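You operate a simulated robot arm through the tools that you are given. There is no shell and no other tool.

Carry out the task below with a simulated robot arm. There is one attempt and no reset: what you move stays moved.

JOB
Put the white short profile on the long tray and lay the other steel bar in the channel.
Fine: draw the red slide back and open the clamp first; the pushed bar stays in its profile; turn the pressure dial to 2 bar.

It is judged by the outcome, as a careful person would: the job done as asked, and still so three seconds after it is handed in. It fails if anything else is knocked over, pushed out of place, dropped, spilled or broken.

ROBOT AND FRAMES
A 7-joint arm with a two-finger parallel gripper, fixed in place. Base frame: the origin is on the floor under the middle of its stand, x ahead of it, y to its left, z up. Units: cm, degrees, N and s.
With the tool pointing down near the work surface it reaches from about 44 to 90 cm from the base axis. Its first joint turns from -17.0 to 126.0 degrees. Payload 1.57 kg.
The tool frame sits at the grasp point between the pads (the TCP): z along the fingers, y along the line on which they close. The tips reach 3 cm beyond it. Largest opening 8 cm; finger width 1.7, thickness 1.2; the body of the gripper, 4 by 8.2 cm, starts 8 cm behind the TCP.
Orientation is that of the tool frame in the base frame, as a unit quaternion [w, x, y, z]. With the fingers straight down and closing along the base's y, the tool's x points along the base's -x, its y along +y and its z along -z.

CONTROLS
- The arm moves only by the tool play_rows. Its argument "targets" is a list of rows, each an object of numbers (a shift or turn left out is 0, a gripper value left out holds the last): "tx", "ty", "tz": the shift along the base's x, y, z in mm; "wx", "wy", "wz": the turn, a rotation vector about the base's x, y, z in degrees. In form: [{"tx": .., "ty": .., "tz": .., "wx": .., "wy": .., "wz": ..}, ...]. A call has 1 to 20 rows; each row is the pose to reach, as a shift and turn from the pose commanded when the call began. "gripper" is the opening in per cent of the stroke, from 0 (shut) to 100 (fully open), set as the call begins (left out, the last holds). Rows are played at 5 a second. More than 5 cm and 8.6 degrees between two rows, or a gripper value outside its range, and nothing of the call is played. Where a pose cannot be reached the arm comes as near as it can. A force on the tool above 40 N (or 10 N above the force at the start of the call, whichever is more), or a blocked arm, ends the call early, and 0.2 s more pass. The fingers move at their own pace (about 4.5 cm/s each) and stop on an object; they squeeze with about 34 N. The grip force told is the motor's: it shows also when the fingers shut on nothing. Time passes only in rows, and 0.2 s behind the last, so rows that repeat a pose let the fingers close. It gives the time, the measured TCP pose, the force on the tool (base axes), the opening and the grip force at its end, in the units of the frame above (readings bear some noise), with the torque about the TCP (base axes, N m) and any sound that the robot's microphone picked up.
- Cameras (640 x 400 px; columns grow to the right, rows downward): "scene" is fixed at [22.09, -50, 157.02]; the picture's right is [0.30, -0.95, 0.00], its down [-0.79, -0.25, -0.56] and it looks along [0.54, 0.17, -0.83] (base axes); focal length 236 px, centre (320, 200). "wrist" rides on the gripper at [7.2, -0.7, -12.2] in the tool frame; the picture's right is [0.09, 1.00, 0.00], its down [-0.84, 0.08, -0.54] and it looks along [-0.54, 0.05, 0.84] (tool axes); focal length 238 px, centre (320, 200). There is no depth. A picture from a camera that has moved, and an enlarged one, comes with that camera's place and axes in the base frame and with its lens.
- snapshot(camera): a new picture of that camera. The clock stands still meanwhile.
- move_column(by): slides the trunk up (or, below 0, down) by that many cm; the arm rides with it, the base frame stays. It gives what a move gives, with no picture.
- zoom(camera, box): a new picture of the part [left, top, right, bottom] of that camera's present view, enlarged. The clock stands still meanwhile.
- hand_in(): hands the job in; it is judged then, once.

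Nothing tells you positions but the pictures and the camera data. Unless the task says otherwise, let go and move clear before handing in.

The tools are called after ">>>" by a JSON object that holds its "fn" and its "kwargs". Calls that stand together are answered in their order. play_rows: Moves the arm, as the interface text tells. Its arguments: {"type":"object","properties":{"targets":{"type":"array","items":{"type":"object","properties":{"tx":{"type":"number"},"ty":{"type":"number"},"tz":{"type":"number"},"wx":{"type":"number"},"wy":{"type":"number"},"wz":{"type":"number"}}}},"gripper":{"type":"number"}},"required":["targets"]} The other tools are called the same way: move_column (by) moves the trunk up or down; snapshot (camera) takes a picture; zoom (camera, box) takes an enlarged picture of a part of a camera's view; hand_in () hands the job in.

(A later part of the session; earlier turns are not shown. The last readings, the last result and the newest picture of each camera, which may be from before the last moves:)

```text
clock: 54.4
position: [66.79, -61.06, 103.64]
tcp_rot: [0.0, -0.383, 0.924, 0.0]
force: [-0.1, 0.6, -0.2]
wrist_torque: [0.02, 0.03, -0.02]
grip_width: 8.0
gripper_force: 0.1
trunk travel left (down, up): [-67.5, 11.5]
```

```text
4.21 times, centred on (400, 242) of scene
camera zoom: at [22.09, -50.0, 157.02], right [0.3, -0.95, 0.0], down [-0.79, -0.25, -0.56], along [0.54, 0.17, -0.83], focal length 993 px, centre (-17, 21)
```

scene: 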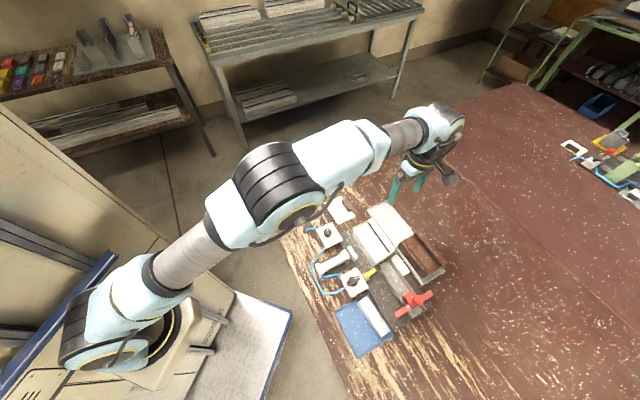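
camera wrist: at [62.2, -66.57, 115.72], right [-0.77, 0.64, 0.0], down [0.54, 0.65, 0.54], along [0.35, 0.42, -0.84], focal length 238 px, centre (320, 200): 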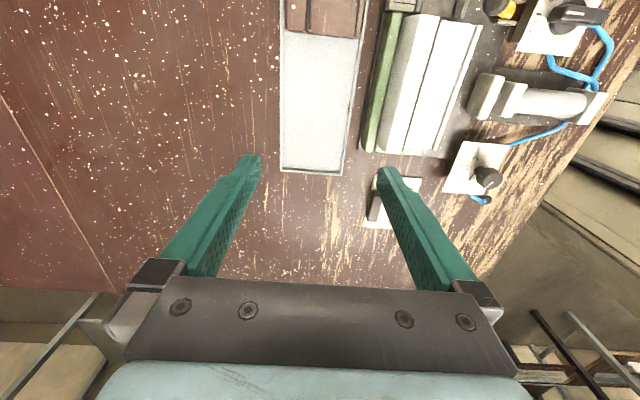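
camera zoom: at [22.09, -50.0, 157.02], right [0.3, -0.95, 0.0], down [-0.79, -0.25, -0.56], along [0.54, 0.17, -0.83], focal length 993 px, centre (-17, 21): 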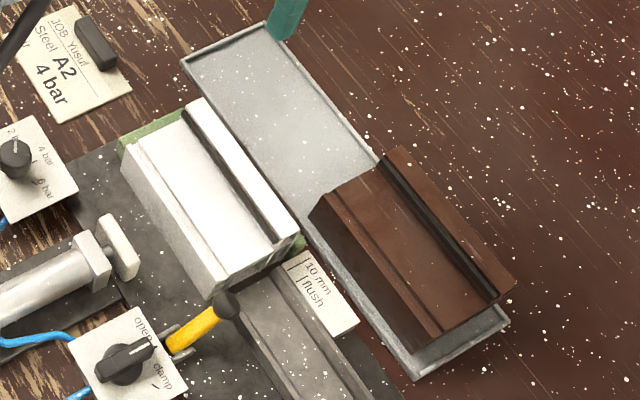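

The tray's free half is clear, with the brown profile ending near mid-tray. I'll go above the white profile's centre (about 56.6, -56.3) and check finger clearance on both sides before lowering.

>>> {"fn": "play_rows", "kwargs": {"targets": [{"tx": -30, "ty": 14}, {"tx": -60, "ty": 28}, {"tx": -90, "ty": 42}, {"tx": -102, "ty": 47.4}, {"tx": -102, "ty": 47.4, "tz": -30}, {"tx": -102, "ty": 47.4, "tz": -60}, {"tx": -102, "ty": 47.4, "tz": -60}]}}

>>> {"fn": "snapshot", "kwargs": {"camera": "wrist"}}

>>> {"fn": "zoom", "kwargs": {"camera": "wrist", "box": [220, 80, 420, 205]}}

>>> {"fn": "zoom", "kwargs": {"camera": "scene", "box": [340, 190, 440, 270]}}

```text
clock: 56.0
position: [56.52, -56.47, 97.79]
tcp_rot: [-0.001, -0.382, 0.924, 0.001]
force: [1.0, 0.2, -0.3]
wrist_torque: [-0.01, 0.01, -0.02]
grip_width: 7.98
gripper_force: 0.1
trunk travel left (down, up): [-67.5, 11.5]
```

```text
taken
camera wrist: at [51.85, -61.89, 109.85], right [-0.77, 0.64, 0.0], down [0.54, 0.65, 0.54], along [0.35, 0.42, -0.84], focal length 238 px, centre (320, 200)
```

wrist: 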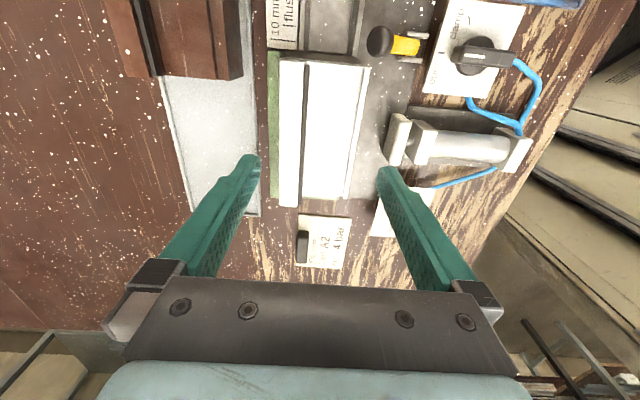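

```text
3.20 times, centred on (320, 142) of wrist
camera zoom: at [51.85, -61.89, 109.85], right [-0.77, 0.64, 0.0], down [0.54, 0.65, 0.54], along [0.35, 0.42, -0.84], focal length 763 px, centre (320, 384)
```

zoom: 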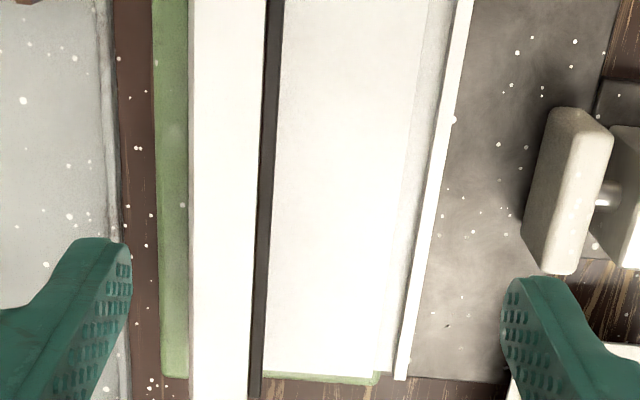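

```text
5.00 times, centred on (390, 230) of scene
camera zoom: at [22.09, -50.0, 157.02], right [0.3, -0.95, 0.0], down [-0.79, -0.25, -0.56], along [0.54, 0.17, -0.83], focal length 1179 px, centre (-30, 50)
```

zoom: 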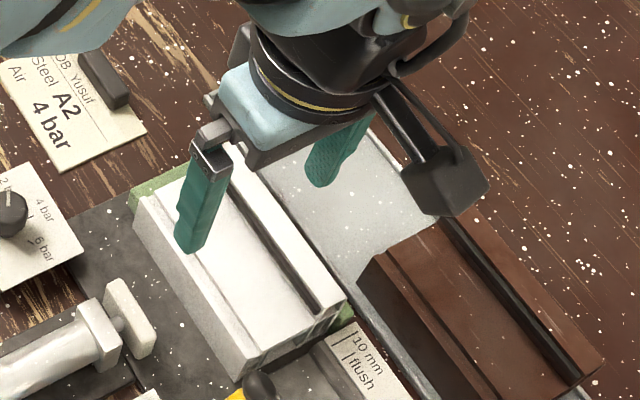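

The profile is centred between the open fingers (about 3.4 cm to each side, 0.55 cm clearance per finger). I'll lower until the tips are just above the green stop's top, around z 88.

>>> {"fn": "play_rows", "kwargs": {"targets": [{"tz": -25}, {"tz": -45}, {"tz": -57}, {"tz": -63}, {"tz": -67}, {"tz": -67}]}}

>>> {"fn": "zoom", "kwargs": {"camera": "wrist", "box": [220, 80, 420, 205]}}

>>> {"fn": "zoom", "kwargs": {"camera": "scene", "box": [350, 200, 430, 260]}}

```text
clock: 57.4
position: [56.65, -56.32, 91.05]
tcp_rot: [0.0, -0.383, 0.924, 0.0]
force: [0.0, -0.1, -1.0]
wrist_torque: [0.03, 0.02, 0.02]
grip_width: 8.01
gripper_force: 0.1
trunk travel left (down, up): [-67.5, 11.5]
```

```text
3.20 times, centred on (320, 142) of wrist
camera zoom: at [51.83, -61.94, 103.17], right [-0.77, 0.64, 0.0], down [0.54, 0.65, 0.54], along [0.35, 0.42, -0.84], focal length 763 px, centre (320, 384)
```

zoom: 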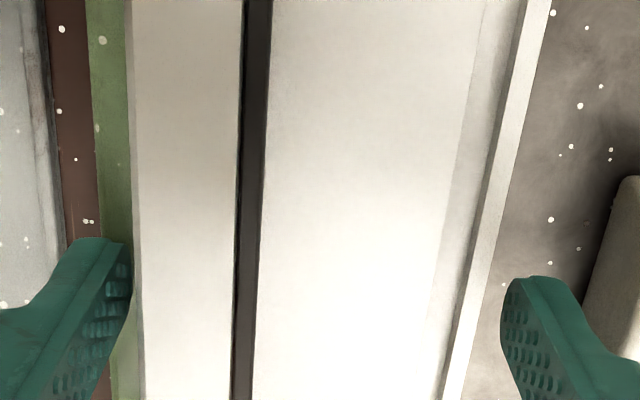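

```text
6.67 times, centred on (390, 230) of scene
camera zoom: at [22.09, -50.0, 157.02], right [0.3, -0.95, 0.0], down [-0.79, -0.25, -0.56], along [0.54, 0.17, -0.83], focal length 1572 px, centre (-147, 0)
```

zoom: 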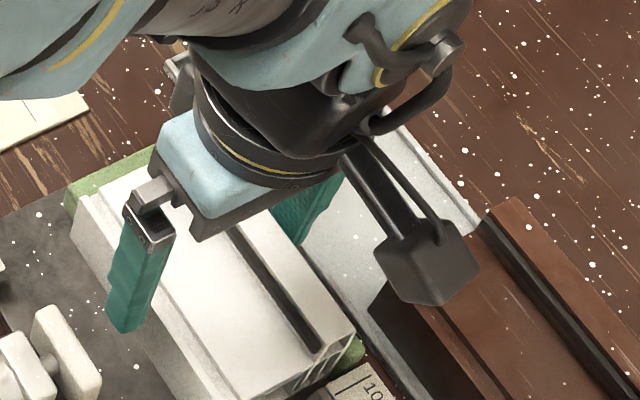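

Both fingers straddle the profile without contact. The base-side lip only overlaps the tips by about half a centimetre, so I'll ease down another 2–3 mm while watching the force.

>>> {"fn": "play_rows", "kwargs": {"targets": [{"tz": -1}, {"tz": -2}, {"tz": -2}]}}

>>> {"fn": "play_rows", "kwargs": {"targets": [{"tz": -1}, {"tz": -2}, {"tz": -2}]}}

```text
clock: 58.2
position: [56.55, -56.45, 90.87]
tcp_rot: [0.001, -0.382, 0.924, 0.0]
force: [-1.5, 0.8, 5.7]
wrist_torque: [-0.19, -0.1, -0.02]
grip_width: 7.93
gripper_force: 0.1
trunk travel left (down, up): [-67.5, 11.5]
```

```text
clock: 59.0
position: [56.53, -56.37, 90.83]
tcp_rot: [0.001, -0.381, 0.924, -0.002]
force: [-1.9, -0.3, 26.6]
wrist_torque: [-0.8, -0.69, -0.06]
grip_width: 7.85
gripper_force: 0.0
trunk travel left (down, up): [-67.5, 11.5]
```

The v+ finger touched the green stop at tip height z≈87.9, so a full-width grip would hold the low lip by only ~0.6 cm. The raised ridge (1.65 cm wide, 2.3 cm tall) is a firmer grip. I'll back off and test whether the arm can reach the farther point (r≈93) that placing by the ridge would need.

>>> {"fn": "play_rows", "kwargs": {"targets": [{"tz": 4}, {"tz": 40}, {"tz": 85}, {"tz": 125}]}}

>>> {"fn": "play_rows", "kwargs": {"targets": [{"tx": 30, "ty": -17}, {"tx": 60, "ty": -34}, {"tx": 90, "ty": -51}, {"tx": 117, "ty": -66}, {"tx": 117, "ty": -66}, {"tx": 117, "ty": -66}]}}

>>> {"fn": "snapshot", "kwargs": {"camera": "scene"}}

```text
clock: 60.0
position: [56.41, -56.61, 103.18]
tcp_rot: [-0.001, -0.383, 0.924, 0.001]
force: [0.3, -0.5, -0.4]
wrist_torque: [0.03, 0.0, 0.01]
grip_width: 8.0
gripper_force: 0.1
trunk travel left (down, up): [-67.5, 11.5]
```

```text
clock: 61.4
position: [68.38, -63.05, 102.95]
tcp_rot: [-0.001, -0.383, 0.924, 0.0]
force: [0.2, 0.4, -0.2]
wrist_torque: [0.0, -0.03, 0.04]
grip_width: 7.99
gripper_force: 0.1
trunk travel left (down, up): [-67.5, 11.5]
```

```text
taken
```

scene: 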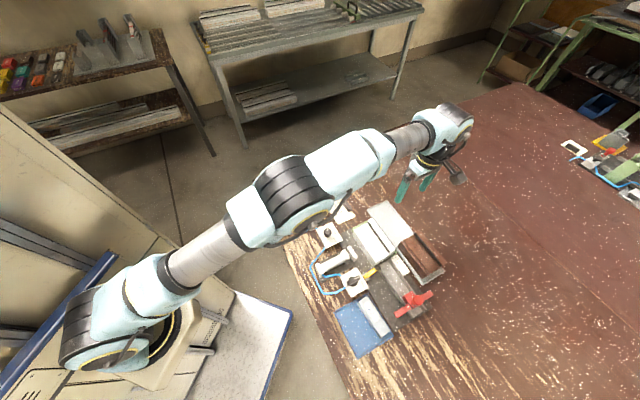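

The arm reaches r=93 at this height, so I'll lower the trunk 8 cm; then the tray-level placing pose sits in the same, tested part of the arm's range. Nothing but tray floor lies under the gripper here.

>>> {"fn": "move_column", "kwargs": {"by": -8}}

>>> {"fn": "snapshot", "kwargs": {"camera": "wrist"}}

>>> {"fn": "zoom", "kwargs": {"camera": "wrist", "box": [240, 60, 400, 160]}}

```text
clock: 62.6
position: [68.44, -63.09, 95.03]
tcp_rot: [0.0, -0.382, 0.924, 0.0]
force: [0.1, 0.4, 0.0]
wrist_torque: [0.02, 0.0, 0.01]
grip_width: 8.01
gripper_force: 0.0
trunk travel left (down, up): [-59.5, 19.5]
```

```text
taken
camera wrist: at [63.7, -68.58, 107.1], right [-0.77, 0.64, 0.0], down [0.54, 0.65, 0.54], along [0.35, 0.42, -0.84], focal length 238 px, centre (320, 200)
```

wrist: 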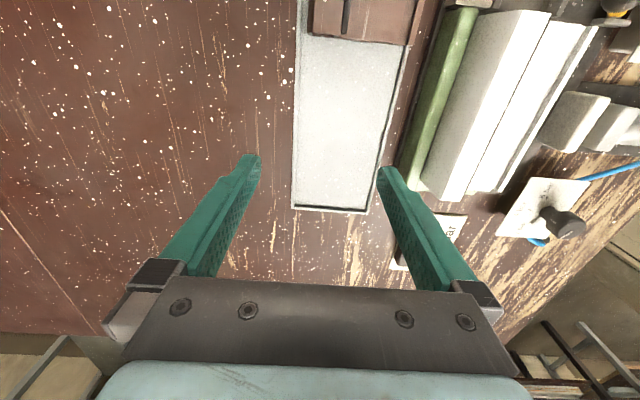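

```text
4.00 times, centred on (320, 110) of wrist
camera zoom: at [63.7, -68.58, 107.1], right [-0.77, 0.64, 0.0], down [0.54, 0.65, 0.54], along [0.35, 0.42, -0.84], focal length 953 px, centre (320, 560)
```

zoom: 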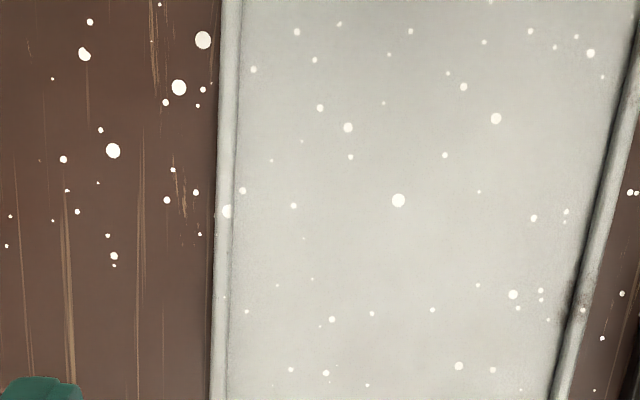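

Tray inner space is b 86.9–95.0 and its free stretch runs from the brown end (a≈-4) to a≈11.6, so the white profile needs to move +3.6 cm along u and +11 cm along v. I'll go above its ridge at about (58.4, -58.1) and align.

>>> {"fn": "play_rows", "kwargs": {"targets": [{"tz": 40}, {"tx": -30, "ty": 15, "tz": 40}, {"tx": -60, "ty": 30, "tz": 40}, {"tx": -90, "ty": 45, "tz": 40}, {"tx": -100.5, "ty": 50, "tz": 30}, {"tx": -100.5, "ty": 50, "tz": 15}, {"tx": -100.5, "ty": 50, "tz": 15}], "gripper": 50}}

>>> {"fn": "zoom", "kwargs": {"camera": "wrist", "box": [220, 80, 420, 205]}}

>>> {"fn": "snapshot", "kwargs": {"camera": "scene"}}

```text
clock: 64.2
position: [58.38, -58.2, 96.43]
tcp_rot: [0.0, -0.382, 0.924, 0.0]
force: [-0.5, -0.5, -0.4]
wrist_torque: [-0.02, 0.0, 0.0]
grip_width: 4.0
gripper_force: 0.1
trunk travel left (down, up): [-59.5, 19.5]
```

```text
3.20 times, centred on (320, 142) of wrist
camera zoom: at [53.64, -63.65, 108.59], right [-0.77, 0.64, 0.0], down [0.54, 0.65, 0.54], along [0.35, 0.42, -0.84], focal length 763 px, centre (320, 384)
```

zoom: 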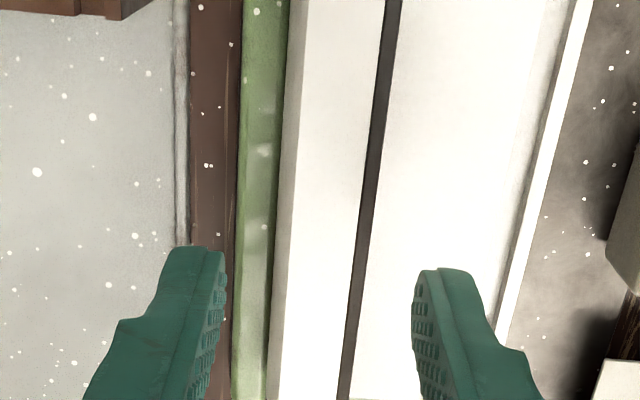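

```text
taken
```

scene: 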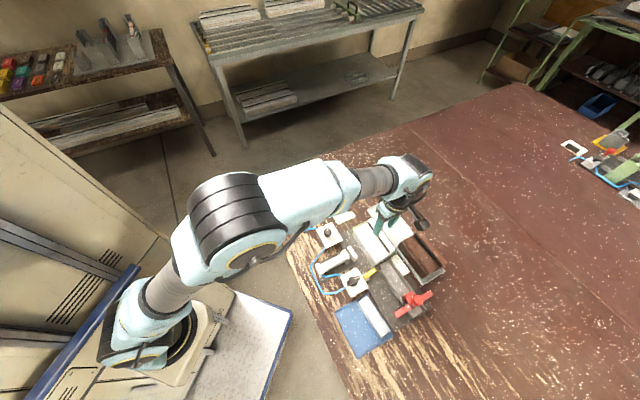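

The ridge is centred between the fingers. I'll lower so the tips are near z 89 (clear above the wide top at 88.5).

>>> {"fn": "play_rows", "kwargs": {"targets": [{"tz": -15}, {"tz": -28}, {"tz": -37}, {"tz": -42}, {"tz": -44}, {"tz": -44}]}}

>>> {"fn": "zoom", "kwargs": {"camera": "wrist", "box": [220, 80, 420, 205]}}

>>> {"fn": "zoom", "kwargs": {"camera": "scene", "box": [350, 195, 430, 255]}}

```text
clock: 65.6
position: [58.26, -58.12, 91.98]
tcp_rot: [0.0, -0.382, 0.924, 0.0]
force: [0.3, 0.5, 0.2]
wrist_torque: [-0.03, -0.01, -0.02]
grip_width: 4.01
gripper_force: 0.0
trunk travel left (down, up): [-59.5, 19.5]
```

```text
3.20 times, centred on (320, 142) of wrist
camera zoom: at [53.64, -63.63, 104.14], right [-0.77, 0.64, 0.0], down [0.54, 0.65, 0.54], along [0.35, 0.42, -0.84], focal length 763 px, centre (320, 384)
```

zoom: 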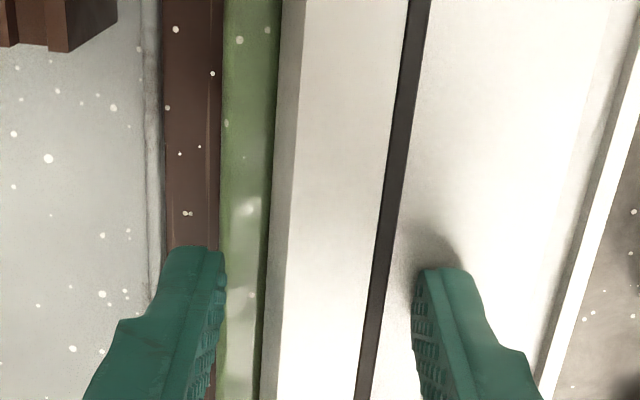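

```text
6.67 times, centred on (390, 225) of scene
camera zoom: at [22.09, -50.0, 157.02], right [0.3, -0.95, 0.0], down [-0.79, -0.25, -0.56], along [0.54, 0.17, -0.83], focal length 1572 px, centre (-147, 33)
```

zoom: 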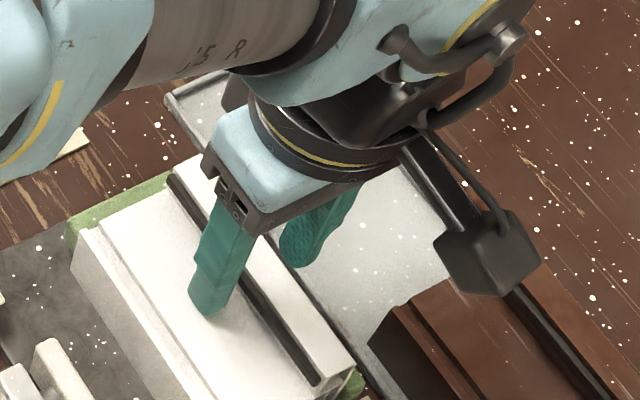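

The ridge sits between the pads, with the inner tip just above the wide top. I'll close on the ridge.

>>> {"fn": "play_rows", "kwargs": {"targets": [{"tz": 0}, {"tz": 0}, {"tz": 0}, {"tz": 0}, {"tz": 0}], "gripper": 5}}

>>> {"fn": "zoom", "kwargs": {"camera": "wrist", "box": [220, 80, 420, 205]}}

```text
clock: 66.8
position: [58.32, -58.05, 91.96]
tcp_rot: [0.0, -0.382, 0.924, 0.0]
force: [-0.1, 0.1, 0.2]
wrist_torque: [-0.01, 0.02, -0.01]
grip_width: 1.94
gripper_force: 33.1
trunk travel left (down, up): [-59.5, 19.5]
```

```text
3.20 times, centred on (320, 142) of wrist
camera zoom: at [53.64, -63.63, 104.15], right [-0.77, 0.64, 0.0], down [0.54, 0.65, 0.54], along [0.35, 0.42, -0.84], focal length 763 px, centre (320, 384)
```

zoom: 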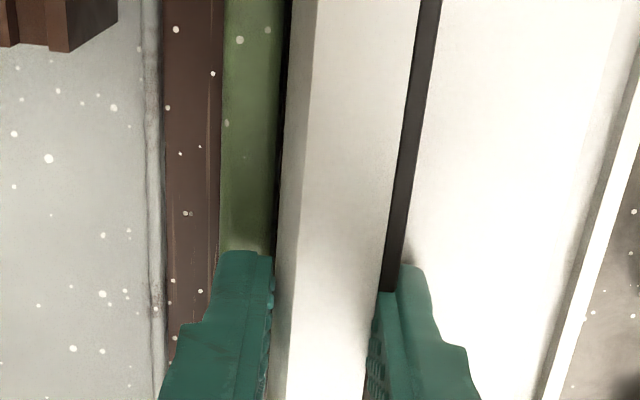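

Held at 1.94 cm; the profile shifted a millimetre or two off the stop, so it's free. I'll lift 1 cm and check the weight and that it stays level with the bar inside.

>>> {"fn": "play_rows", "kwargs": {"targets": [{"tz": 2}, {"tz": 4}, {"tz": 7}, {"tz": 10}, {"tz": 10}]}}

>>> {"fn": "zoom", "kwargs": {"camera": "wrist", "box": [220, 60, 420, 185]}}

>>> {"fn": "zoom", "kwargs": {"camera": "scene", "box": [345, 195, 435, 275]}}

```text
clock: 68.0
position: [58.4, -58.14, 93.0]
tcp_rot: [0.0, -0.382, 0.924, 0.0]
force: [0.2, -0.6, -1.4]
wrist_torque: [-0.02, -0.05, 0.01]
grip_width: 1.94
gripper_force: 33.2
trunk travel left (down, up): [-59.5, 19.5]
```

```text
3.20 times, centred on (320, 122) of wrist
camera zoom: at [53.73, -63.64, 105.15], right [-0.77, 0.64, 0.0], down [0.54, 0.65, 0.54], along [0.35, 0.42, -0.84], focal length 763 px, centre (320, 448)
```

zoom: 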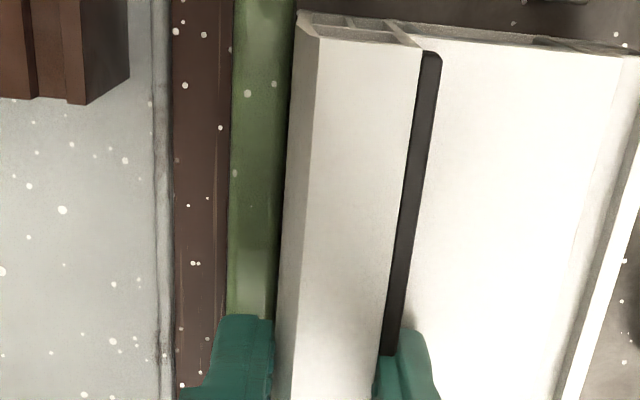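

```text
5.00 times, centred on (390, 235) of scene
camera zoom: at [22.09, -50.0, 157.02], right [0.3, -0.95, 0.0], down [-0.79, -0.25, -0.56], along [0.54, 0.17, -0.83], focal length 1179 px, centre (-30, 25)
```

zoom: 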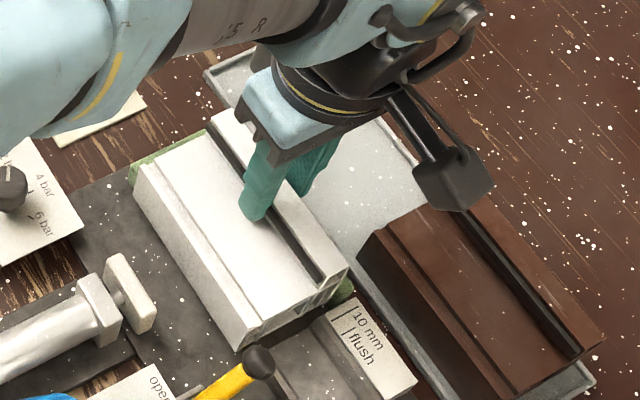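

It lifts cleanly and level (about 1.5–2 N). I'll raise it well above the brown profile, then shift gently along u and afterwards across to the tray.

>>> {"fn": "play_rows", "kwargs": {"targets": [{"tz": 8}, {"tz": 18}, {"tz": 28}, {"tz": 38}, {"tz": 48}, {"tz": 56}, {"tz": 60}, {"tx": 3, "ty": 3, "tz": 60}, {"tx": 7, "ty": 7, "tz": 60}, {"tx": 11, "ty": 11, "tz": 60}, {"tx": 15, "ty": 15, "tz": 60}, {"tx": 19, "ty": 19, "tz": 60}, {"tx": 23, "ty": 23, "tz": 60}, {"tx": 25.5, "ty": 25.5, "tz": 60}, {"tx": 25.5, "ty": 25.5, "tz": 60}]}}

>>> {"fn": "snapshot", "kwargs": {"camera": "wrist"}}

>>> {"fn": "zoom", "kwargs": {"camera": "scene", "box": [340, 180, 450, 275]}}

```text
clock: 71.2
position: [60.79, -55.46, 99.05]
tcp_rot: [0.001, -0.383, 0.924, 0.0]
force: [-0.7, 0.3, 0.7]
wrist_torque: [0.02, -0.01, -0.03]
grip_width: 0.39
gripper_force: 0.0
trunk travel left (down, up): [-59.5, 19.5]
```

```text
taken
camera wrist: at [56.18, -61.1, 111.22], right [-0.77, 0.64, 0.0], down [0.54, 0.65, 0.54], along [0.35, 0.42, -0.84], focal length 238 px, centre (320, 200)
```

wrist: 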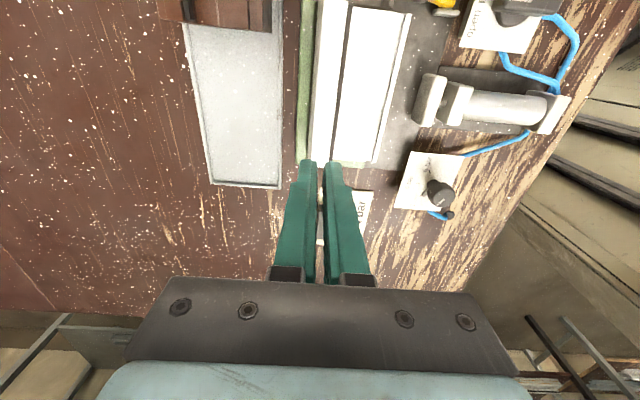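

```text
4.21 times, centred on (395, 228) of scene
camera zoom: at [22.09, -50.0, 157.02], right [0.3, -0.95, 0.0], down [-0.79, -0.25, -0.56], along [0.54, 0.17, -0.83], focal length 993 px, centre (4, 84)
```

zoom: 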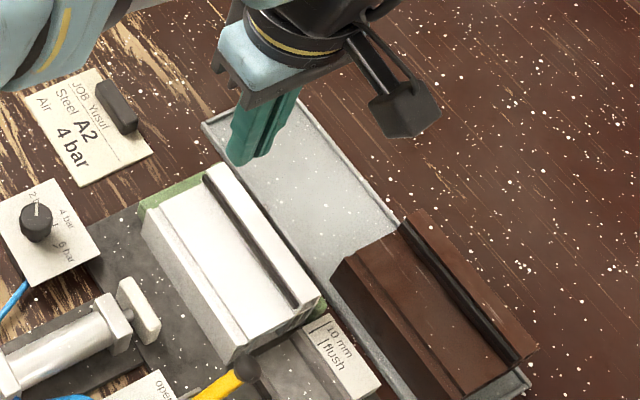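

The ridge pinch slipped: the profile tipped about its ridge and settled back in the fixture without being lifted. It seems to be in its old place; I'll check it and the bar before choosing a better grip across the full width.

>>> {"fn": "zoom", "kwargs": {"camera": "wrist", "box": [270, 0, 430, 100]}}

>>> {"fn": "zoom", "kwargs": {"camera": "wrist", "box": [270, 90, 430, 190]}}

>>> {"fn": "zoom", "kwargs": {"camera": "scene", "box": [360, 215, 420, 275]}}

```text
4.00 times, centred on (350, 50) of wrist
camera zoom: at [56.18, -61.1, 111.22], right [-0.77, 0.64, 0.0], down [0.54, 0.65, 0.54], along [0.35, 0.42, -0.84], focal length 953 px, centre (200, 800)
```

zoom: 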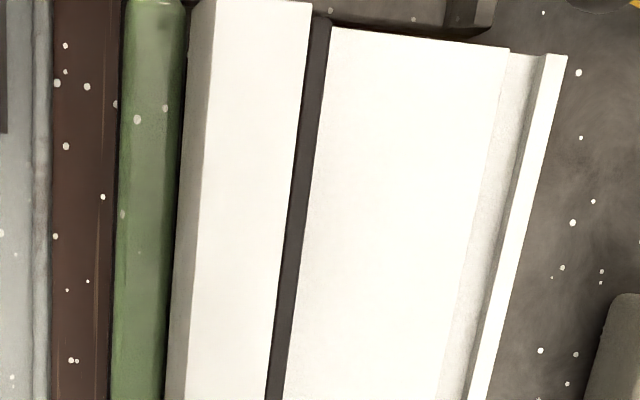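

```text
4.00 times, centred on (350, 140) of wrist
camera zoom: at [56.18, -61.1, 111.22], right [-0.77, 0.64, 0.0], down [0.54, 0.65, 0.54], along [0.35, 0.42, -0.84], focal length 953 px, centre (200, 440)
```

zoom: 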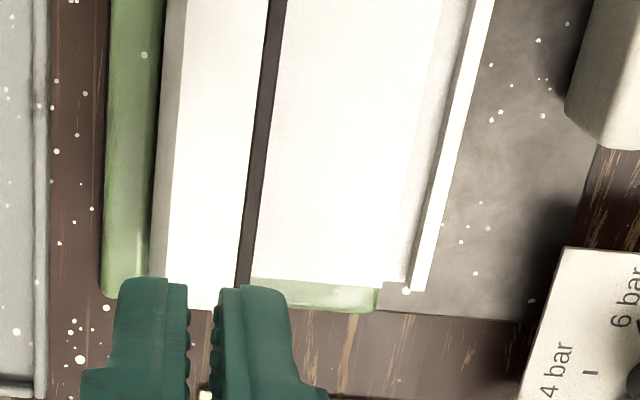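

```text
6.67 times, centred on (390, 245) of scene
camera zoom: at [22.09, -50.0, 157.02], right [0.3, -0.95, 0.0], down [-0.79, -0.25, -0.56], along [0.54, 0.17, -0.83], focal length 1572 px, centre (-147, -100)
```

zoom: 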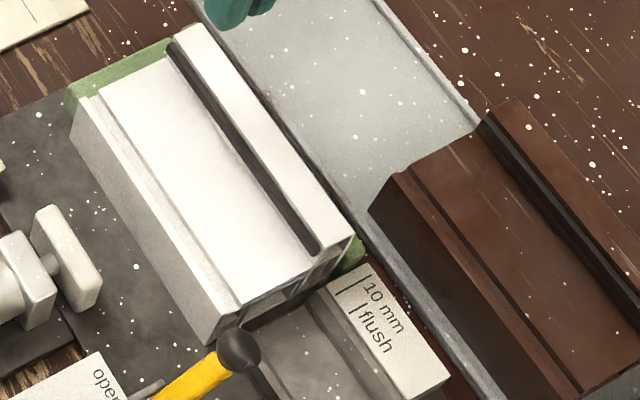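

The profile sits level in the fixture, only ~0.3 cm off the stop, with its bar inside. I'll try a balanced grip across the full width with the tips as low as the stop allows, and only test-lift a few millimetres first. Moving to its centre with the gripper fully open.

>>> {"fn": "play_rows", "kwargs": {"targets": [{"tz": 5}, {"tx": -22, "ty": -3, "tz": 5}, {"tx": -44.3, "ty": -6.1, "tz": 5}, {"tx": -44.3, "ty": -6.1, "tz": -15}, {"tx": -44.3, "ty": -6.1, "tz": -15}], "gripper": 100}}

>>> {"fn": "zoom", "kwargs": {"camera": "wrist", "box": [220, 80, 420, 205]}}

```text
clock: 72.4
position: [56.53, -55.97, 97.74]
tcp_rot: [0.0, -0.383, 0.924, 0.001]
force: [0.6, -0.4, 0.1]
wrist_torque: [0.01, 0.02, -0.01]
grip_width: 7.99
gripper_force: 0.1
trunk travel left (down, up): [-59.5, 19.5]
```

```text
3.20 times, centred on (320, 142) of wrist
camera zoom: at [51.8, -61.56, 109.76], right [-0.77, 0.64, 0.0], down [0.54, 0.65, 0.54], along [0.35, 0.42, -0.84], focal length 763 px, centre (320, 384)
```

zoom: 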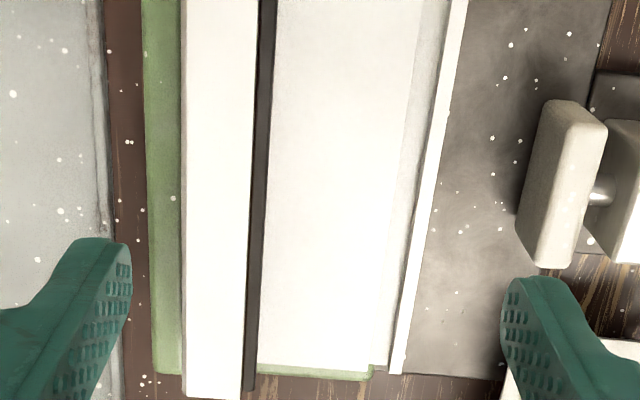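

>>> {"fn": "play_rows", "kwargs": {"targets": [{"tx": 1.4, "ty": -1.4, "tz": -25}, {"tx": 1.4, "ty": -1.4, "tz": -45}, {"tx": 1.4, "ty": -1.4, "tz": -58}, {"tx": 1.4, "ty": -1.4, "tz": -64}, {"tx": 1.4, "ty": -1.4, "tz": -66}, {"tx": 1.4, "ty": -1.4, "tz": -66}]}}

>>> {"fn": "play_rows", "kwargs": {"targets": [{"tz": -1}, {"tz": -1}]}}

```text
clock: 73.8
position: [56.79, -56.3, 90.91]
tcp_rot: [0.0, -0.383, 0.924, 0.0]
force: [1.0, -0.1, 0.1]
wrist_torque: [0.04, -0.01, 0.01]
grip_width: 7.99
gripper_force: 0.0
trunk travel left (down, up): [-59.5, 19.5]
```

```text
clock: 74.4
position: [56.66, -56.17, 90.84]
tcp_rot: [0.0, -0.382, 0.924, 0.0]
force: [0.8, 0.1, -0.6]
wrist_torque: [0.0, -0.01, -0.01]
grip_width: 7.98
gripper_force: 0.0
trunk travel left (down, up): [-59.5, 19.5]
```

>>> {"fn": "play_rows", "kwargs": {"targets": [{"tz": -1}, {"tz": -1}]}}

>>> {"fn": "zoom", "kwargs": {"camera": "wrist", "box": [220, 80, 420, 205]}}

```text
clock: 75.0
position: [56.53, -56.21, 90.78]
tcp_rot: [0.001, -0.383, 0.924, -0.001]
force: [0.7, 0.8, 3.8]
wrist_torque: [-0.1, -0.11, 0.02]
grip_width: 7.96
gripper_force: 0.0
trunk travel left (down, up): [-59.5, 19.5]
```

```text
3.20 times, centred on (320, 142) of wrist
camera zoom: at [51.93, -61.8, 102.92], right [-0.77, 0.64, 0.0], down [0.54, 0.65, 0.54], along [0.35, 0.42, -0.84], focal length 763 px, centre (320, 384)
```

zoom: 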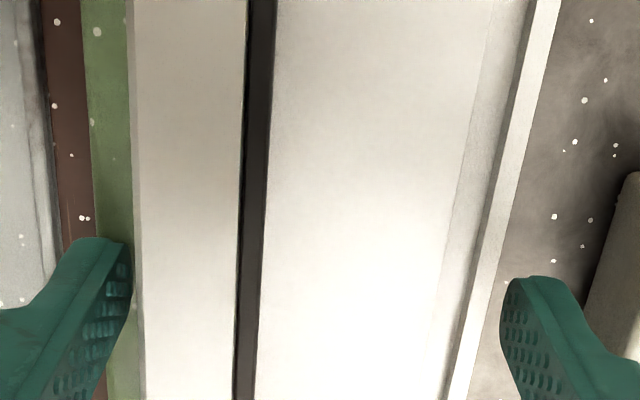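

That is the lowest point (3.8 N touch on the stop). I'll close across the profile here.

>>> {"fn": "play_rows", "kwargs": {"targets": [{"tz": 0.5}, {"tz": 0.5}, {"tz": 0.5}, {"tz": 0.5}], "gripper": 60}}

>>> {"fn": "zoom", "kwargs": {"camera": "wrist", "box": [220, 80, 420, 205]}}

>>> {"fn": "zoom", "kwargs": {"camera": "scene", "box": [350, 205, 430, 270]}}

```text
clock: 76.0
position: [56.46, -56.19, 90.78]
tcp_rot: [0.0, -0.382, 0.924, 0.001]
force: [-0.3, -2.2, 0.7]
wrist_torque: [-0.11, -0.04, -0.02]
grip_width: 6.96
gripper_force: 33.8
trunk travel left (down, up): [-59.5, 19.5]
```

```text
3.20 times, centred on (320, 142) of wrist
camera zoom: at [51.88, -61.73, 102.93], right [-0.77, 0.64, 0.0], down [0.54, 0.65, 0.54], along [0.35, 0.42, -0.84], focal length 763 px, centre (320, 384)
```

zoom: 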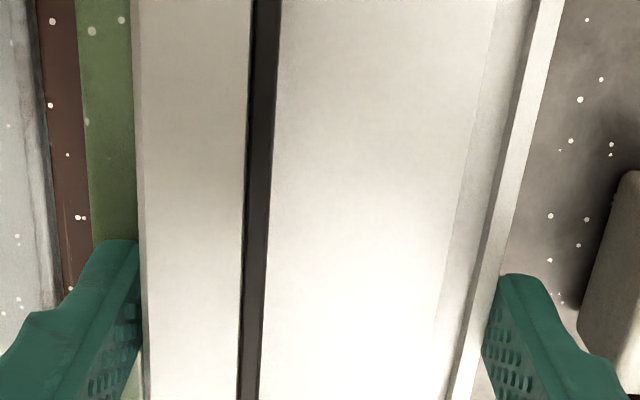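

```text
6.15 times, centred on (390, 238) of scene
camera zoom: at [22.09, -50.0, 157.02], right [0.3, -0.95, 0.0], down [-0.79, -0.25, -0.56], along [0.54, 0.17, -0.83], focal length 1451 px, centre (-111, -31)
```

zoom: 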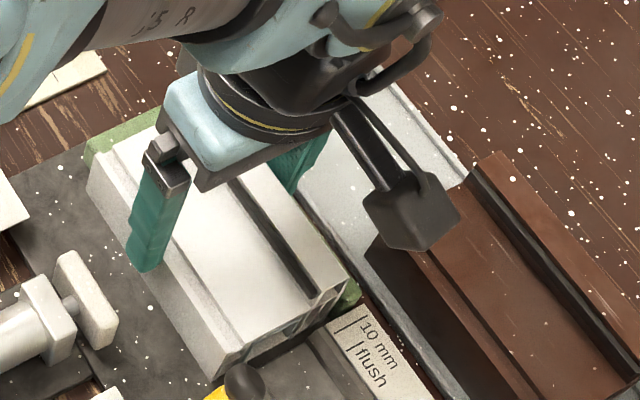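

Gripped at 6.96 cm with full squeeze. Test lift of 5 mm now.

>>> {"fn": "play_rows", "kwargs": {"targets": [{"tz": 1}, {"tz": 2}, {"tz": 3}, {"tz": 4}, {"tz": 5}, {"tz": 5}]}}

>>> {"fn": "zoom", "kwargs": {"camera": "wrist", "box": [220, 80, 420, 205]}}

>>> {"fn": "zoom", "kwargs": {"camera": "scene", "box": [350, 205, 430, 270]}}

```text
clock: 77.4
position: [56.66, -56.37, 91.34]
tcp_rot: [0.0, -0.383, 0.924, 0.0]
force: [0.4, 0.2, -3.3]
wrist_torque: [0.01, -0.03, 0.0]
grip_width: 6.96
gripper_force: 33.8
trunk travel left (down, up): [-59.5, 19.5]
```

```text
3.20 times, centred on (320, 142) of wrist
camera zoom: at [52.0, -61.8, 103.45], right [-0.77, 0.64, 0.0], down [0.54, 0.65, 0.54], along [0.35, 0.42, -0.84], focal length 763 px, centre (320, 384)
```

zoom: 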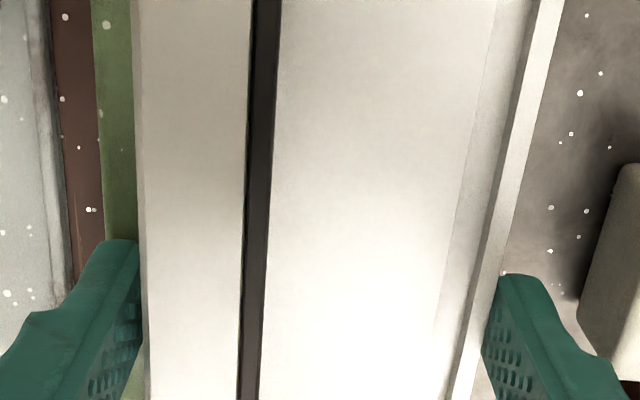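

```text
6.15 times, centred on (390, 238) of scene
camera zoom: at [22.09, -50.0, 157.02], right [0.3, -0.95, 0.0], down [-0.79, -0.25, -0.56], along [0.54, 0.17, -0.83], focal length 1451 px, centre (-111, -31)
```

zoom: 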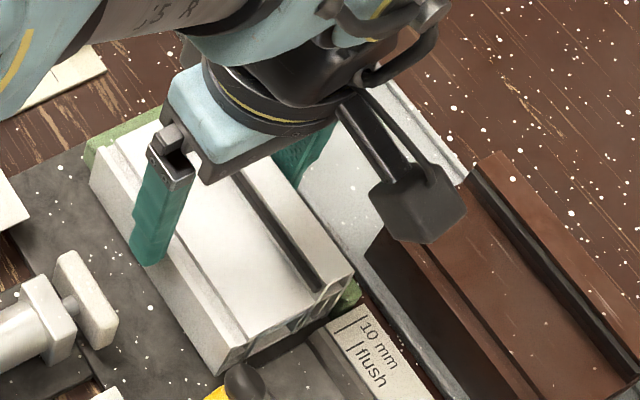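

It is lifted and balanced: the profile stays fixed between the fingers, weight about 3.5 N and almost no torque. I'll continue slowly up another 3.8 cm.

>>> {"fn": "play_rows", "kwargs": {"targets": [{"tz": 2}, {"tz": 5}, {"tz": 8}, {"tz": 11}, {"tz": 14}, {"tz": 17}, {"tz": 20}, {"tz": 23}, {"tz": 26}, {"tz": 29}, {"tz": 32}, {"tz": 35}, {"tz": 38}, {"tz": 38}]}}

>>> {"fn": "zoom", "kwargs": {"camera": "wrist", "box": [220, 60, 420, 185]}}

>>> {"fn": "zoom", "kwargs": {"camera": "scene", "box": [340, 195, 440, 275]}}

```text
clock: 80.4
position: [56.4, -56.16, 94.92]
tcp_rot: [0.0, -0.382, 0.924, 0.0]
force: [-0.5, -0.5, -3.2]
wrist_torque: [0.03, 0.0, 0.03]
grip_width: 6.93
gripper_force: 34.3
trunk travel left (down, up): [-59.5, 19.5]
```

```text
3.20 times, centred on (320, 122) of wrist
camera zoom: at [51.83, -61.76, 107.19], right [-0.77, 0.64, 0.0], down [0.54, 0.65, 0.54], along [0.35, 0.42, -0.84], focal length 763 px, centre (320, 448)
```

zoom: 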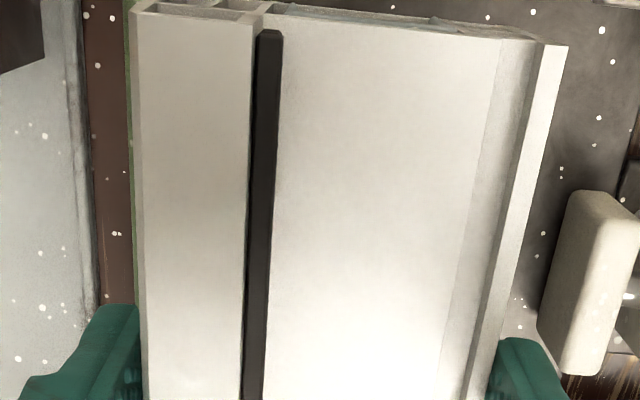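

```text
5.00 times, centred on (390, 235) of scene
camera zoom: at [22.09, -50.0, 157.02], right [0.3, -0.95, 0.0], down [-0.79, -0.25, -0.56], along [0.54, 0.17, -0.83], focal length 1179 px, centre (-30, 25)
```

zoom: 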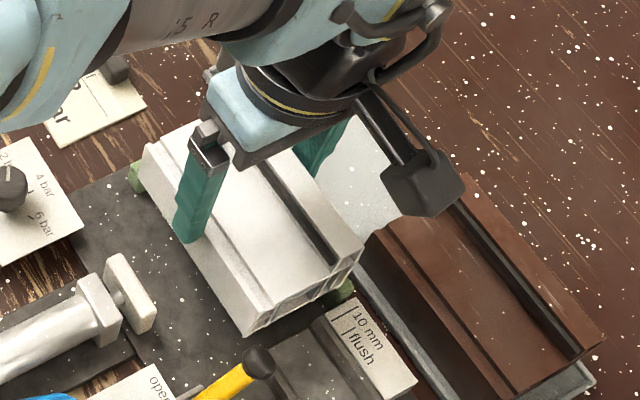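

The profile hangs level about 4 cm up, bottom near z 88.9, clear of the stop. I'll ease it +3.6 cm along u first, then move it across over the tray's free space.

>>> {"fn": "play_rows", "kwargs": {"targets": [{"tz": 2}, {"tx": 1.5, "ty": 1.5, "tz": 4}, {"tx": 4, "ty": 4, "tz": 5}, {"tx": 7, "ty": 7, "tz": 5}, {"tx": 10, "ty": 10, "tz": 5}, {"tx": 13, "ty": 13, "tz": 5}, {"tx": 16, "ty": 16, "tz": 5}, {"tx": 19, "ty": 19, "tz": 5}, {"tx": 22, "ty": 22, "tz": 5}, {"tx": 24.5, "ty": 24.5, "tz": 5}, {"tx": 25.7, "ty": 25.7, "tz": 5}, {"tx": 25.7, "ty": 25.7, "tz": 5}]}}

>>> {"fn": "play_rows", "kwargs": {"targets": [{"tx": 2, "ty": -2}, {"tx": 6, "ty": -6}, {"tx": 11, "ty": -11}, {"tx": 16, "ty": -16}, {"tx": 21, "ty": -21}, {"tx": 26, "ty": -26}, {"tx": 31, "ty": -31}, {"tx": 36, "ty": -36}, {"tx": 41, "ty": -41}, {"tx": 46, "ty": -46}, {"tx": 51, "ty": -51}, {"tx": 56, "ty": -56}, {"tx": 61, "ty": -61}, {"tx": 66, "ty": -66}, {"tx": 71, "ty": -71}, {"tx": 75, "ty": -75}, {"tx": 78, "ty": -78}, {"tx": 78.9, "ty": -78.9}, {"tx": 78.9, "ty": -78.9}]}}

>>> {"fn": "snapshot", "kwargs": {"camera": "wrist"}}

>>> {"fn": "zoom", "kwargs": {"camera": "scene", "box": [350, 180, 460, 275]}}

```text
clock: 83.0
position: [59.17, -53.56, 95.59]
tcp_rot: [0.0, -0.382, 0.924, 0.0]
force: [0.0, -0.4, -3.3]
wrist_torque: [0.03, -0.01, 0.02]
grip_width: 6.92
gripper_force: 33.4
trunk travel left (down, up): [-59.5, 19.5]
```

```text
clock: 87.0
position: [67.01, -61.48, 95.5]
tcp_rot: [0.0, -0.384, 0.924, -0.001]
force: [-0.1, -0.1, -2.3]
wrist_torque: [-0.01, 0.0, -0.03]
grip_width: 6.95
gripper_force: 33.4
trunk travel left (down, up): [-59.5, 19.5]
```

```text
taken
camera wrist: at [62.38, -67.01, 107.68], right [-0.77, 0.64, 0.0], down [0.54, 0.65, 0.54], along [0.35, 0.42, -0.84], focal length 238 px, centre (320, 200)
```

wrist: 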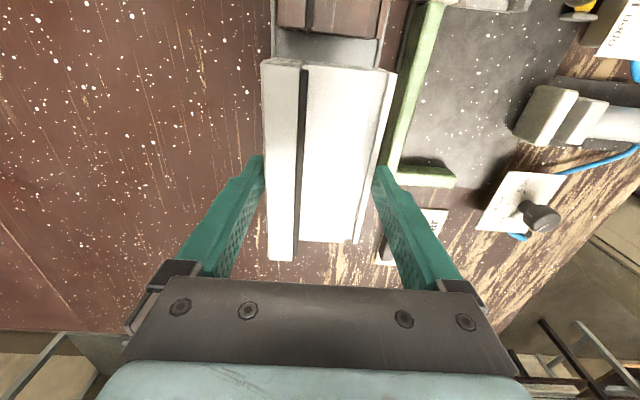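

```text
4.21 times, centred on (405, 228) of scene
camera zoom: at [22.09, -50.0, 157.02], right [0.3, -0.95, 0.0], down [-0.79, -0.25, -0.56], along [0.54, 0.17, -0.83], focal length 993 px, centre (-38, 84)
```

zoom: 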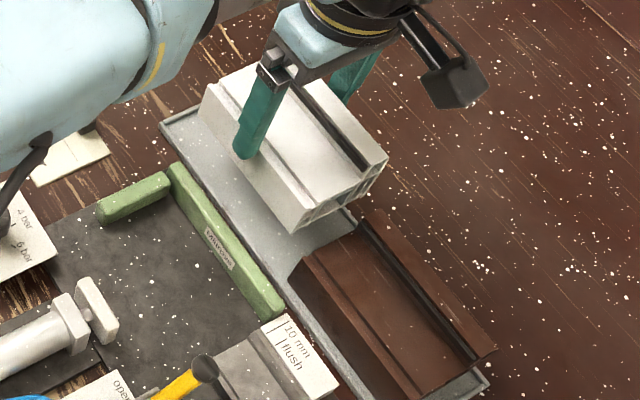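

The white profile is level over the free half of the tray, about 1.7 cm clear of the brown one. I'll lower it, slowing near the floor.

>>> {"fn": "play_rows", "kwargs": {"targets": [{"tz": -4}, {"tz": -9}, {"tz": -14}, {"tz": -19}, {"tz": -24}, {"tz": -29}, {"tz": -34}, {"tz": -37}, {"tz": -39}, {"tz": -39}]}}

>>> {"fn": "zoom", "kwargs": {"camera": "wrist", "box": [220, 20, 420, 145]}}

>>> {"fn": "zoom", "kwargs": {"camera": "scene", "box": [370, 195, 440, 255]}}

```text
clock: 89.2
position: [67.11, -61.7, 91.75]
tcp_rot: [0.0, -0.382, 0.924, 0.0]
force: [0.2, -0.8, -3.0]
wrist_torque: [0.01, 0.0, -0.02]
grip_width: 6.96
gripper_force: 33.9
trunk travel left (down, up): [-59.5, 19.5]
```

```text
3.20 times, centred on (320, 82) of wrist
camera zoom: at [62.45, -67.14, 103.89], right [-0.77, 0.64, 0.0], down [0.54, 0.65, 0.54], along [0.35, 0.42, -0.84], focal length 763 px, centre (320, 576)
```

zoom: 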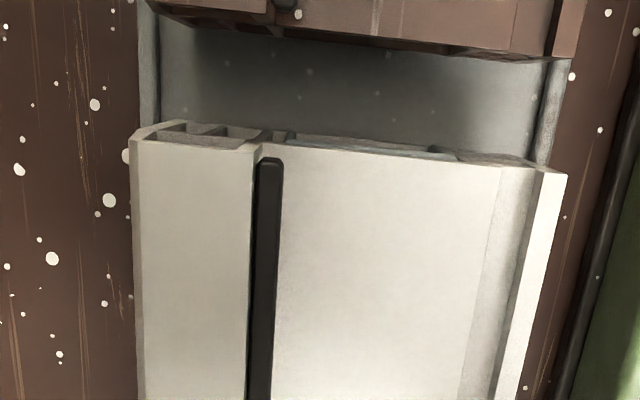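

```text
6.67 times, centred on (405, 225) of scene
camera zoom: at [22.09, -50.0, 157.02], right [0.3, -0.95, 0.0], down [-0.79, -0.25, -0.56], along [0.54, 0.17, -0.83], focal length 1572 px, centre (-247, 33)
```

zoom: 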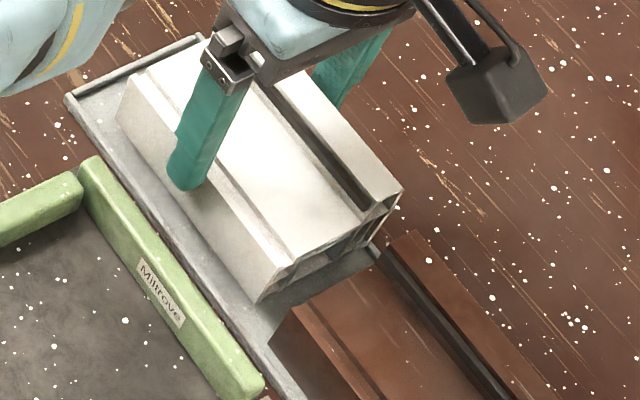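

It's centred between the tray's rims. I'll lower in millimetre steps until it rests on the floor.

>>> {"fn": "play_rows", "kwargs": {"targets": [{"tz": -1}, {"tz": -2}, {"tz": -3}, {"tz": -4}, {"tz": -5}, {"tz": -6}, {"tz": -6}]}}

>>> {"fn": "play_rows", "kwargs": {"targets": [{"tz": -1}, {"tz": -2}, {"tz": -2}]}}

```text
clock: 90.8
position: [66.97, -61.46, 91.22]
tcp_rot: [0.0, -0.383, 0.924, 0.001]
force: [-0.7, 0.0, -3.1]
wrist_torque: [0.06, 0.02, 0.02]
grip_width: 6.94
gripper_force: 33.9
trunk travel left (down, up): [-59.5, 19.5]
```

```text
clock: 91.6
position: [67.09, -61.56, 90.94]
tcp_rot: [0.001, -0.382, 0.924, 0.0]
force: [-0.1, -0.4, -2.4]
wrist_torque: [0.0, 0.01, 0.03]
grip_width: 6.95
gripper_force: 34.1
trunk travel left (down, up): [-59.5, 19.5]
```

>>> {"fn": "play_rows", "kwargs": {"targets": [{"tz": -1}, {"tz": -2}, {"tz": -2}]}}

>>> {"fn": "play_rows", "kwargs": {"targets": [{"tz": -1}, {"tz": -2}, {"tz": -2}]}}

```text
clock: 92.4
position: [67.05, -61.5, 90.68]
tcp_rot: [0.0, -0.382, 0.924, 0.001]
force: [-0.3, 0.4, -2.7]
wrist_torque: [0.03, 0.03, -0.01]
grip_width: 6.94
gripper_force: 33.9
trunk travel left (down, up): [-59.5, 19.5]
```

```text
clock: 93.2
position: [67.1, -61.55, 90.57]
tcp_rot: [-0.001, -0.382, 0.924, 0.0]
force: [0.5, 0.7, -2.2]
wrist_torque: [0.0, -0.03, 0.02]
grip_width: 6.95
gripper_force: 34.2
trunk travel left (down, up): [-59.5, 19.5]
```

Still hanging; its bottom is near z 84.5. A few more millimetres down.

>>> {"fn": "play_rows", "kwargs": {"targets": [{"tz": -1}, {"tz": -2}, {"tz": -2}]}}

>>> {"fn": "play_rows", "kwargs": {"targets": [{"tz": -1}, {"tz": -2}, {"tz": -2}]}}

>>> {"fn": "zoom", "kwargs": {"camera": "scene", "box": [370, 195, 440, 255]}}

```text
clock: 94.0
position: [67.14, -61.59, 90.43]
tcp_rot: [0.001, -0.383, 0.924, -0.001]
force: [-0.4, 1.6, 9.4]
wrist_torque: [0.12, 0.59, -0.1]
grip_width: 6.95
gripper_force: 34.3
trunk travel left (down, up): [-59.5, 19.5]
```

```text
clock: 94.8
position: [67.17, -61.54, 90.32]
tcp_rot: [0.001, -0.383, 0.924, -0.002]
force: [-0.1, -3.5, 24.6]
wrist_torque: [0.54, 0.51, 0.02]
grip_width: 6.98
gripper_force: 34.1
trunk travel left (down, up): [-59.5, 19.5]
```

```text
6.67 times, centred on (405, 225) of scene
camera zoom: at [22.09, -50.0, 157.02], right [0.3, -0.95, 0.0], down [-0.79, -0.25, -0.56], along [0.54, 0.17, -0.83], focal length 1572 px, centre (-247, 33)
```

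zoom: 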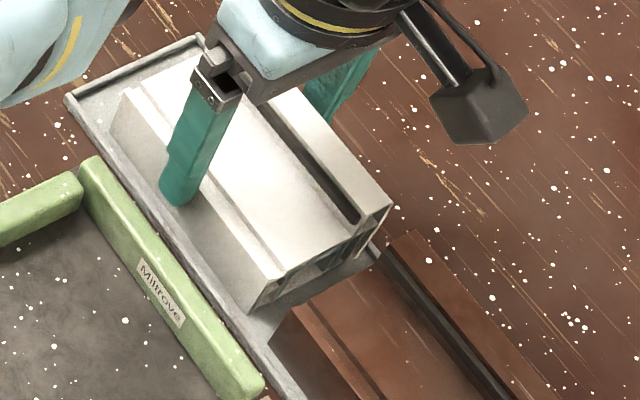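

It is resting on the tray floor now. I'll relieve the push, then open the fingers.

>>> {"fn": "play_rows", "kwargs": {"targets": [{"tz": 1}, {"tz": 2}, {"tz": 2}]}}

>>> {"fn": "play_rows", "kwargs": {"targets": [{"tz": 0}, {"tz": 0}, {"tz": 0}], "gripper": 100}}

>>> {"fn": "zoom", "kwargs": {"camera": "wrist", "box": [220, 20, 420, 145]}}

>>> {"fn": "zoom", "kwargs": {"camera": "scene", "box": [370, 195, 440, 255]}}

```text
clock: 95.6
position: [67.08, -61.47, 90.32]
tcp_rot: [0.0, -0.383, 0.924, 0.0]
force: [2.4, -3.6, 12.3]
wrist_torque: [-0.13, 0.06, 0.06]
grip_width: 6.98
gripper_force: 34.1
trunk travel left (down, up): [-59.5, 19.5]
```

```text
clock: 96.4
position: [67.05, -61.46, 90.17]
tcp_rot: [0.001, -0.383, 0.924, 0.001]
force: [-1.1, 0.7, -0.6]
wrist_torque: [-0.01, -0.01, 0.01]
grip_width: 7.99
gripper_force: 0.0
trunk travel left (down, up): [-59.5, 19.5]
```

```text
3.20 times, centred on (320, 82) of wrist
camera zoom: at [62.36, -67.01, 102.36], right [-0.77, 0.64, 0.0], down [0.54, 0.65, 0.54], along [0.35, 0.42, -0.84], focal length 763 px, centre (320, 576)
```

zoom: 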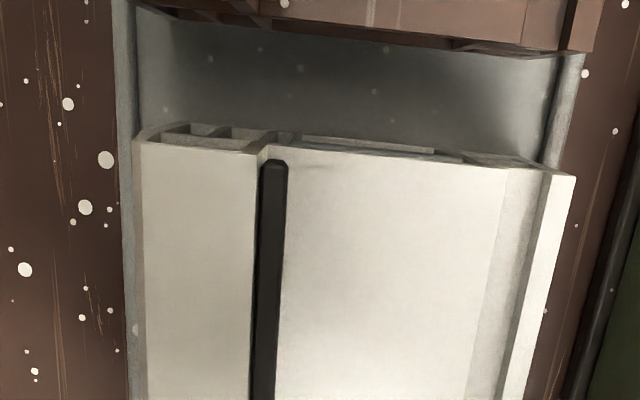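

```text
6.67 times, centred on (405, 225) of scene
camera zoom: at [22.09, -50.0, 157.02], right [0.3, -0.95, 0.0], down [-0.79, -0.25, -0.56], along [0.54, 0.17, -0.83], focal length 1572 px, centre (-247, 33)
```

zoom: 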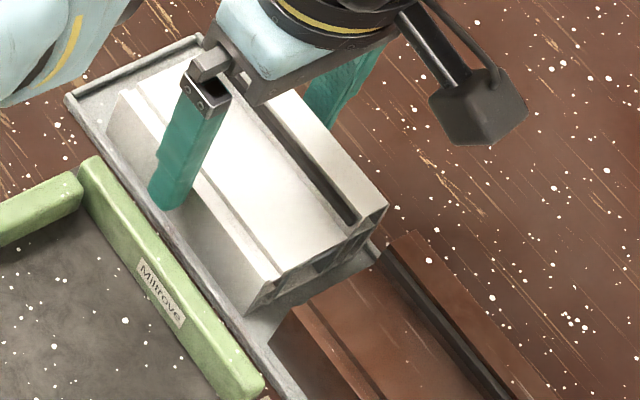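

The profile is down in the tray and released. I'll rise straight up and verify it and its bar.

>>> {"fn": "play_rows", "kwargs": {"targets": [{"tz": 5}, {"tz": 15}, {"tz": 35}, {"tz": 70}, {"tz": 110}, {"tz": 140}]}}

>>> {"fn": "snapshot", "kwargs": {"camera": "wrist"}}

>>> {"fn": "zoom", "kwargs": {"camera": "wrist", "box": [240, 40, 400, 180]}}

>>> {"fn": "zoom", "kwargs": {"camera": "scene", "box": [340, 190, 460, 290]}}

```text
clock: 97.8
position: [67.13, -61.57, 104.41]
tcp_rot: [0.0, -0.382, 0.924, 0.0]
force: [0.4, 0.1, -0.4]
wrist_torque: [0.01, -0.02, 0.04]
grip_width: 8.0
gripper_force: 0.0
trunk travel left (down, up): [-59.5, 19.5]
```

```text
taken
camera wrist: at [62.48, -67.09, 116.54], right [-0.77, 0.64, 0.0], down [0.54, 0.65, 0.54], along [0.35, 0.42, -0.84], focal length 238 px, centre (320, 200)
```

wrist: 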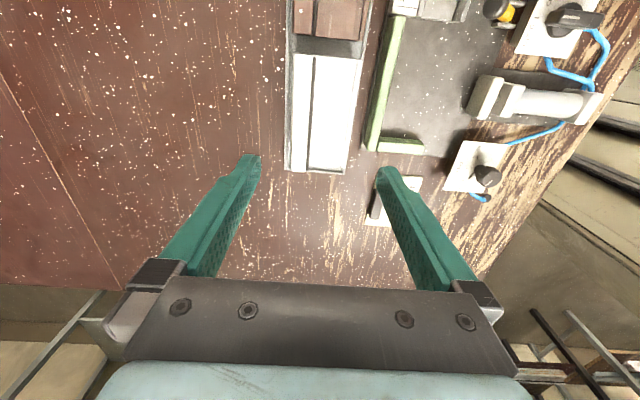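

```text
2.86 times, centred on (320, 110) of wrist
camera zoom: at [62.48, -67.09, 116.54], right [-0.77, 0.64, 0.0], down [0.54, 0.65, 0.54], along [0.35, 0.42, -0.84], focal length 681 px, centre (320, 457)
```

zoom: 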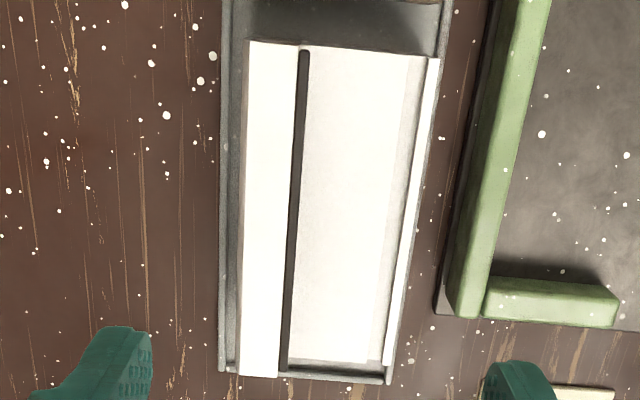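

```text
4.00 times, centred on (400, 240) of scene
camera zoom: at [22.09, -50.0, 157.02], right [0.3, -0.95, 0.0], down [-0.79, -0.25, -0.56], along [0.54, 0.17, -0.83], focal length 943 px, centre (0, 40)
```

zoom: 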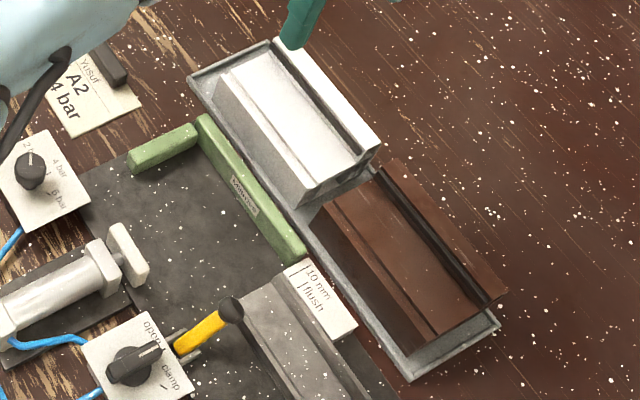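

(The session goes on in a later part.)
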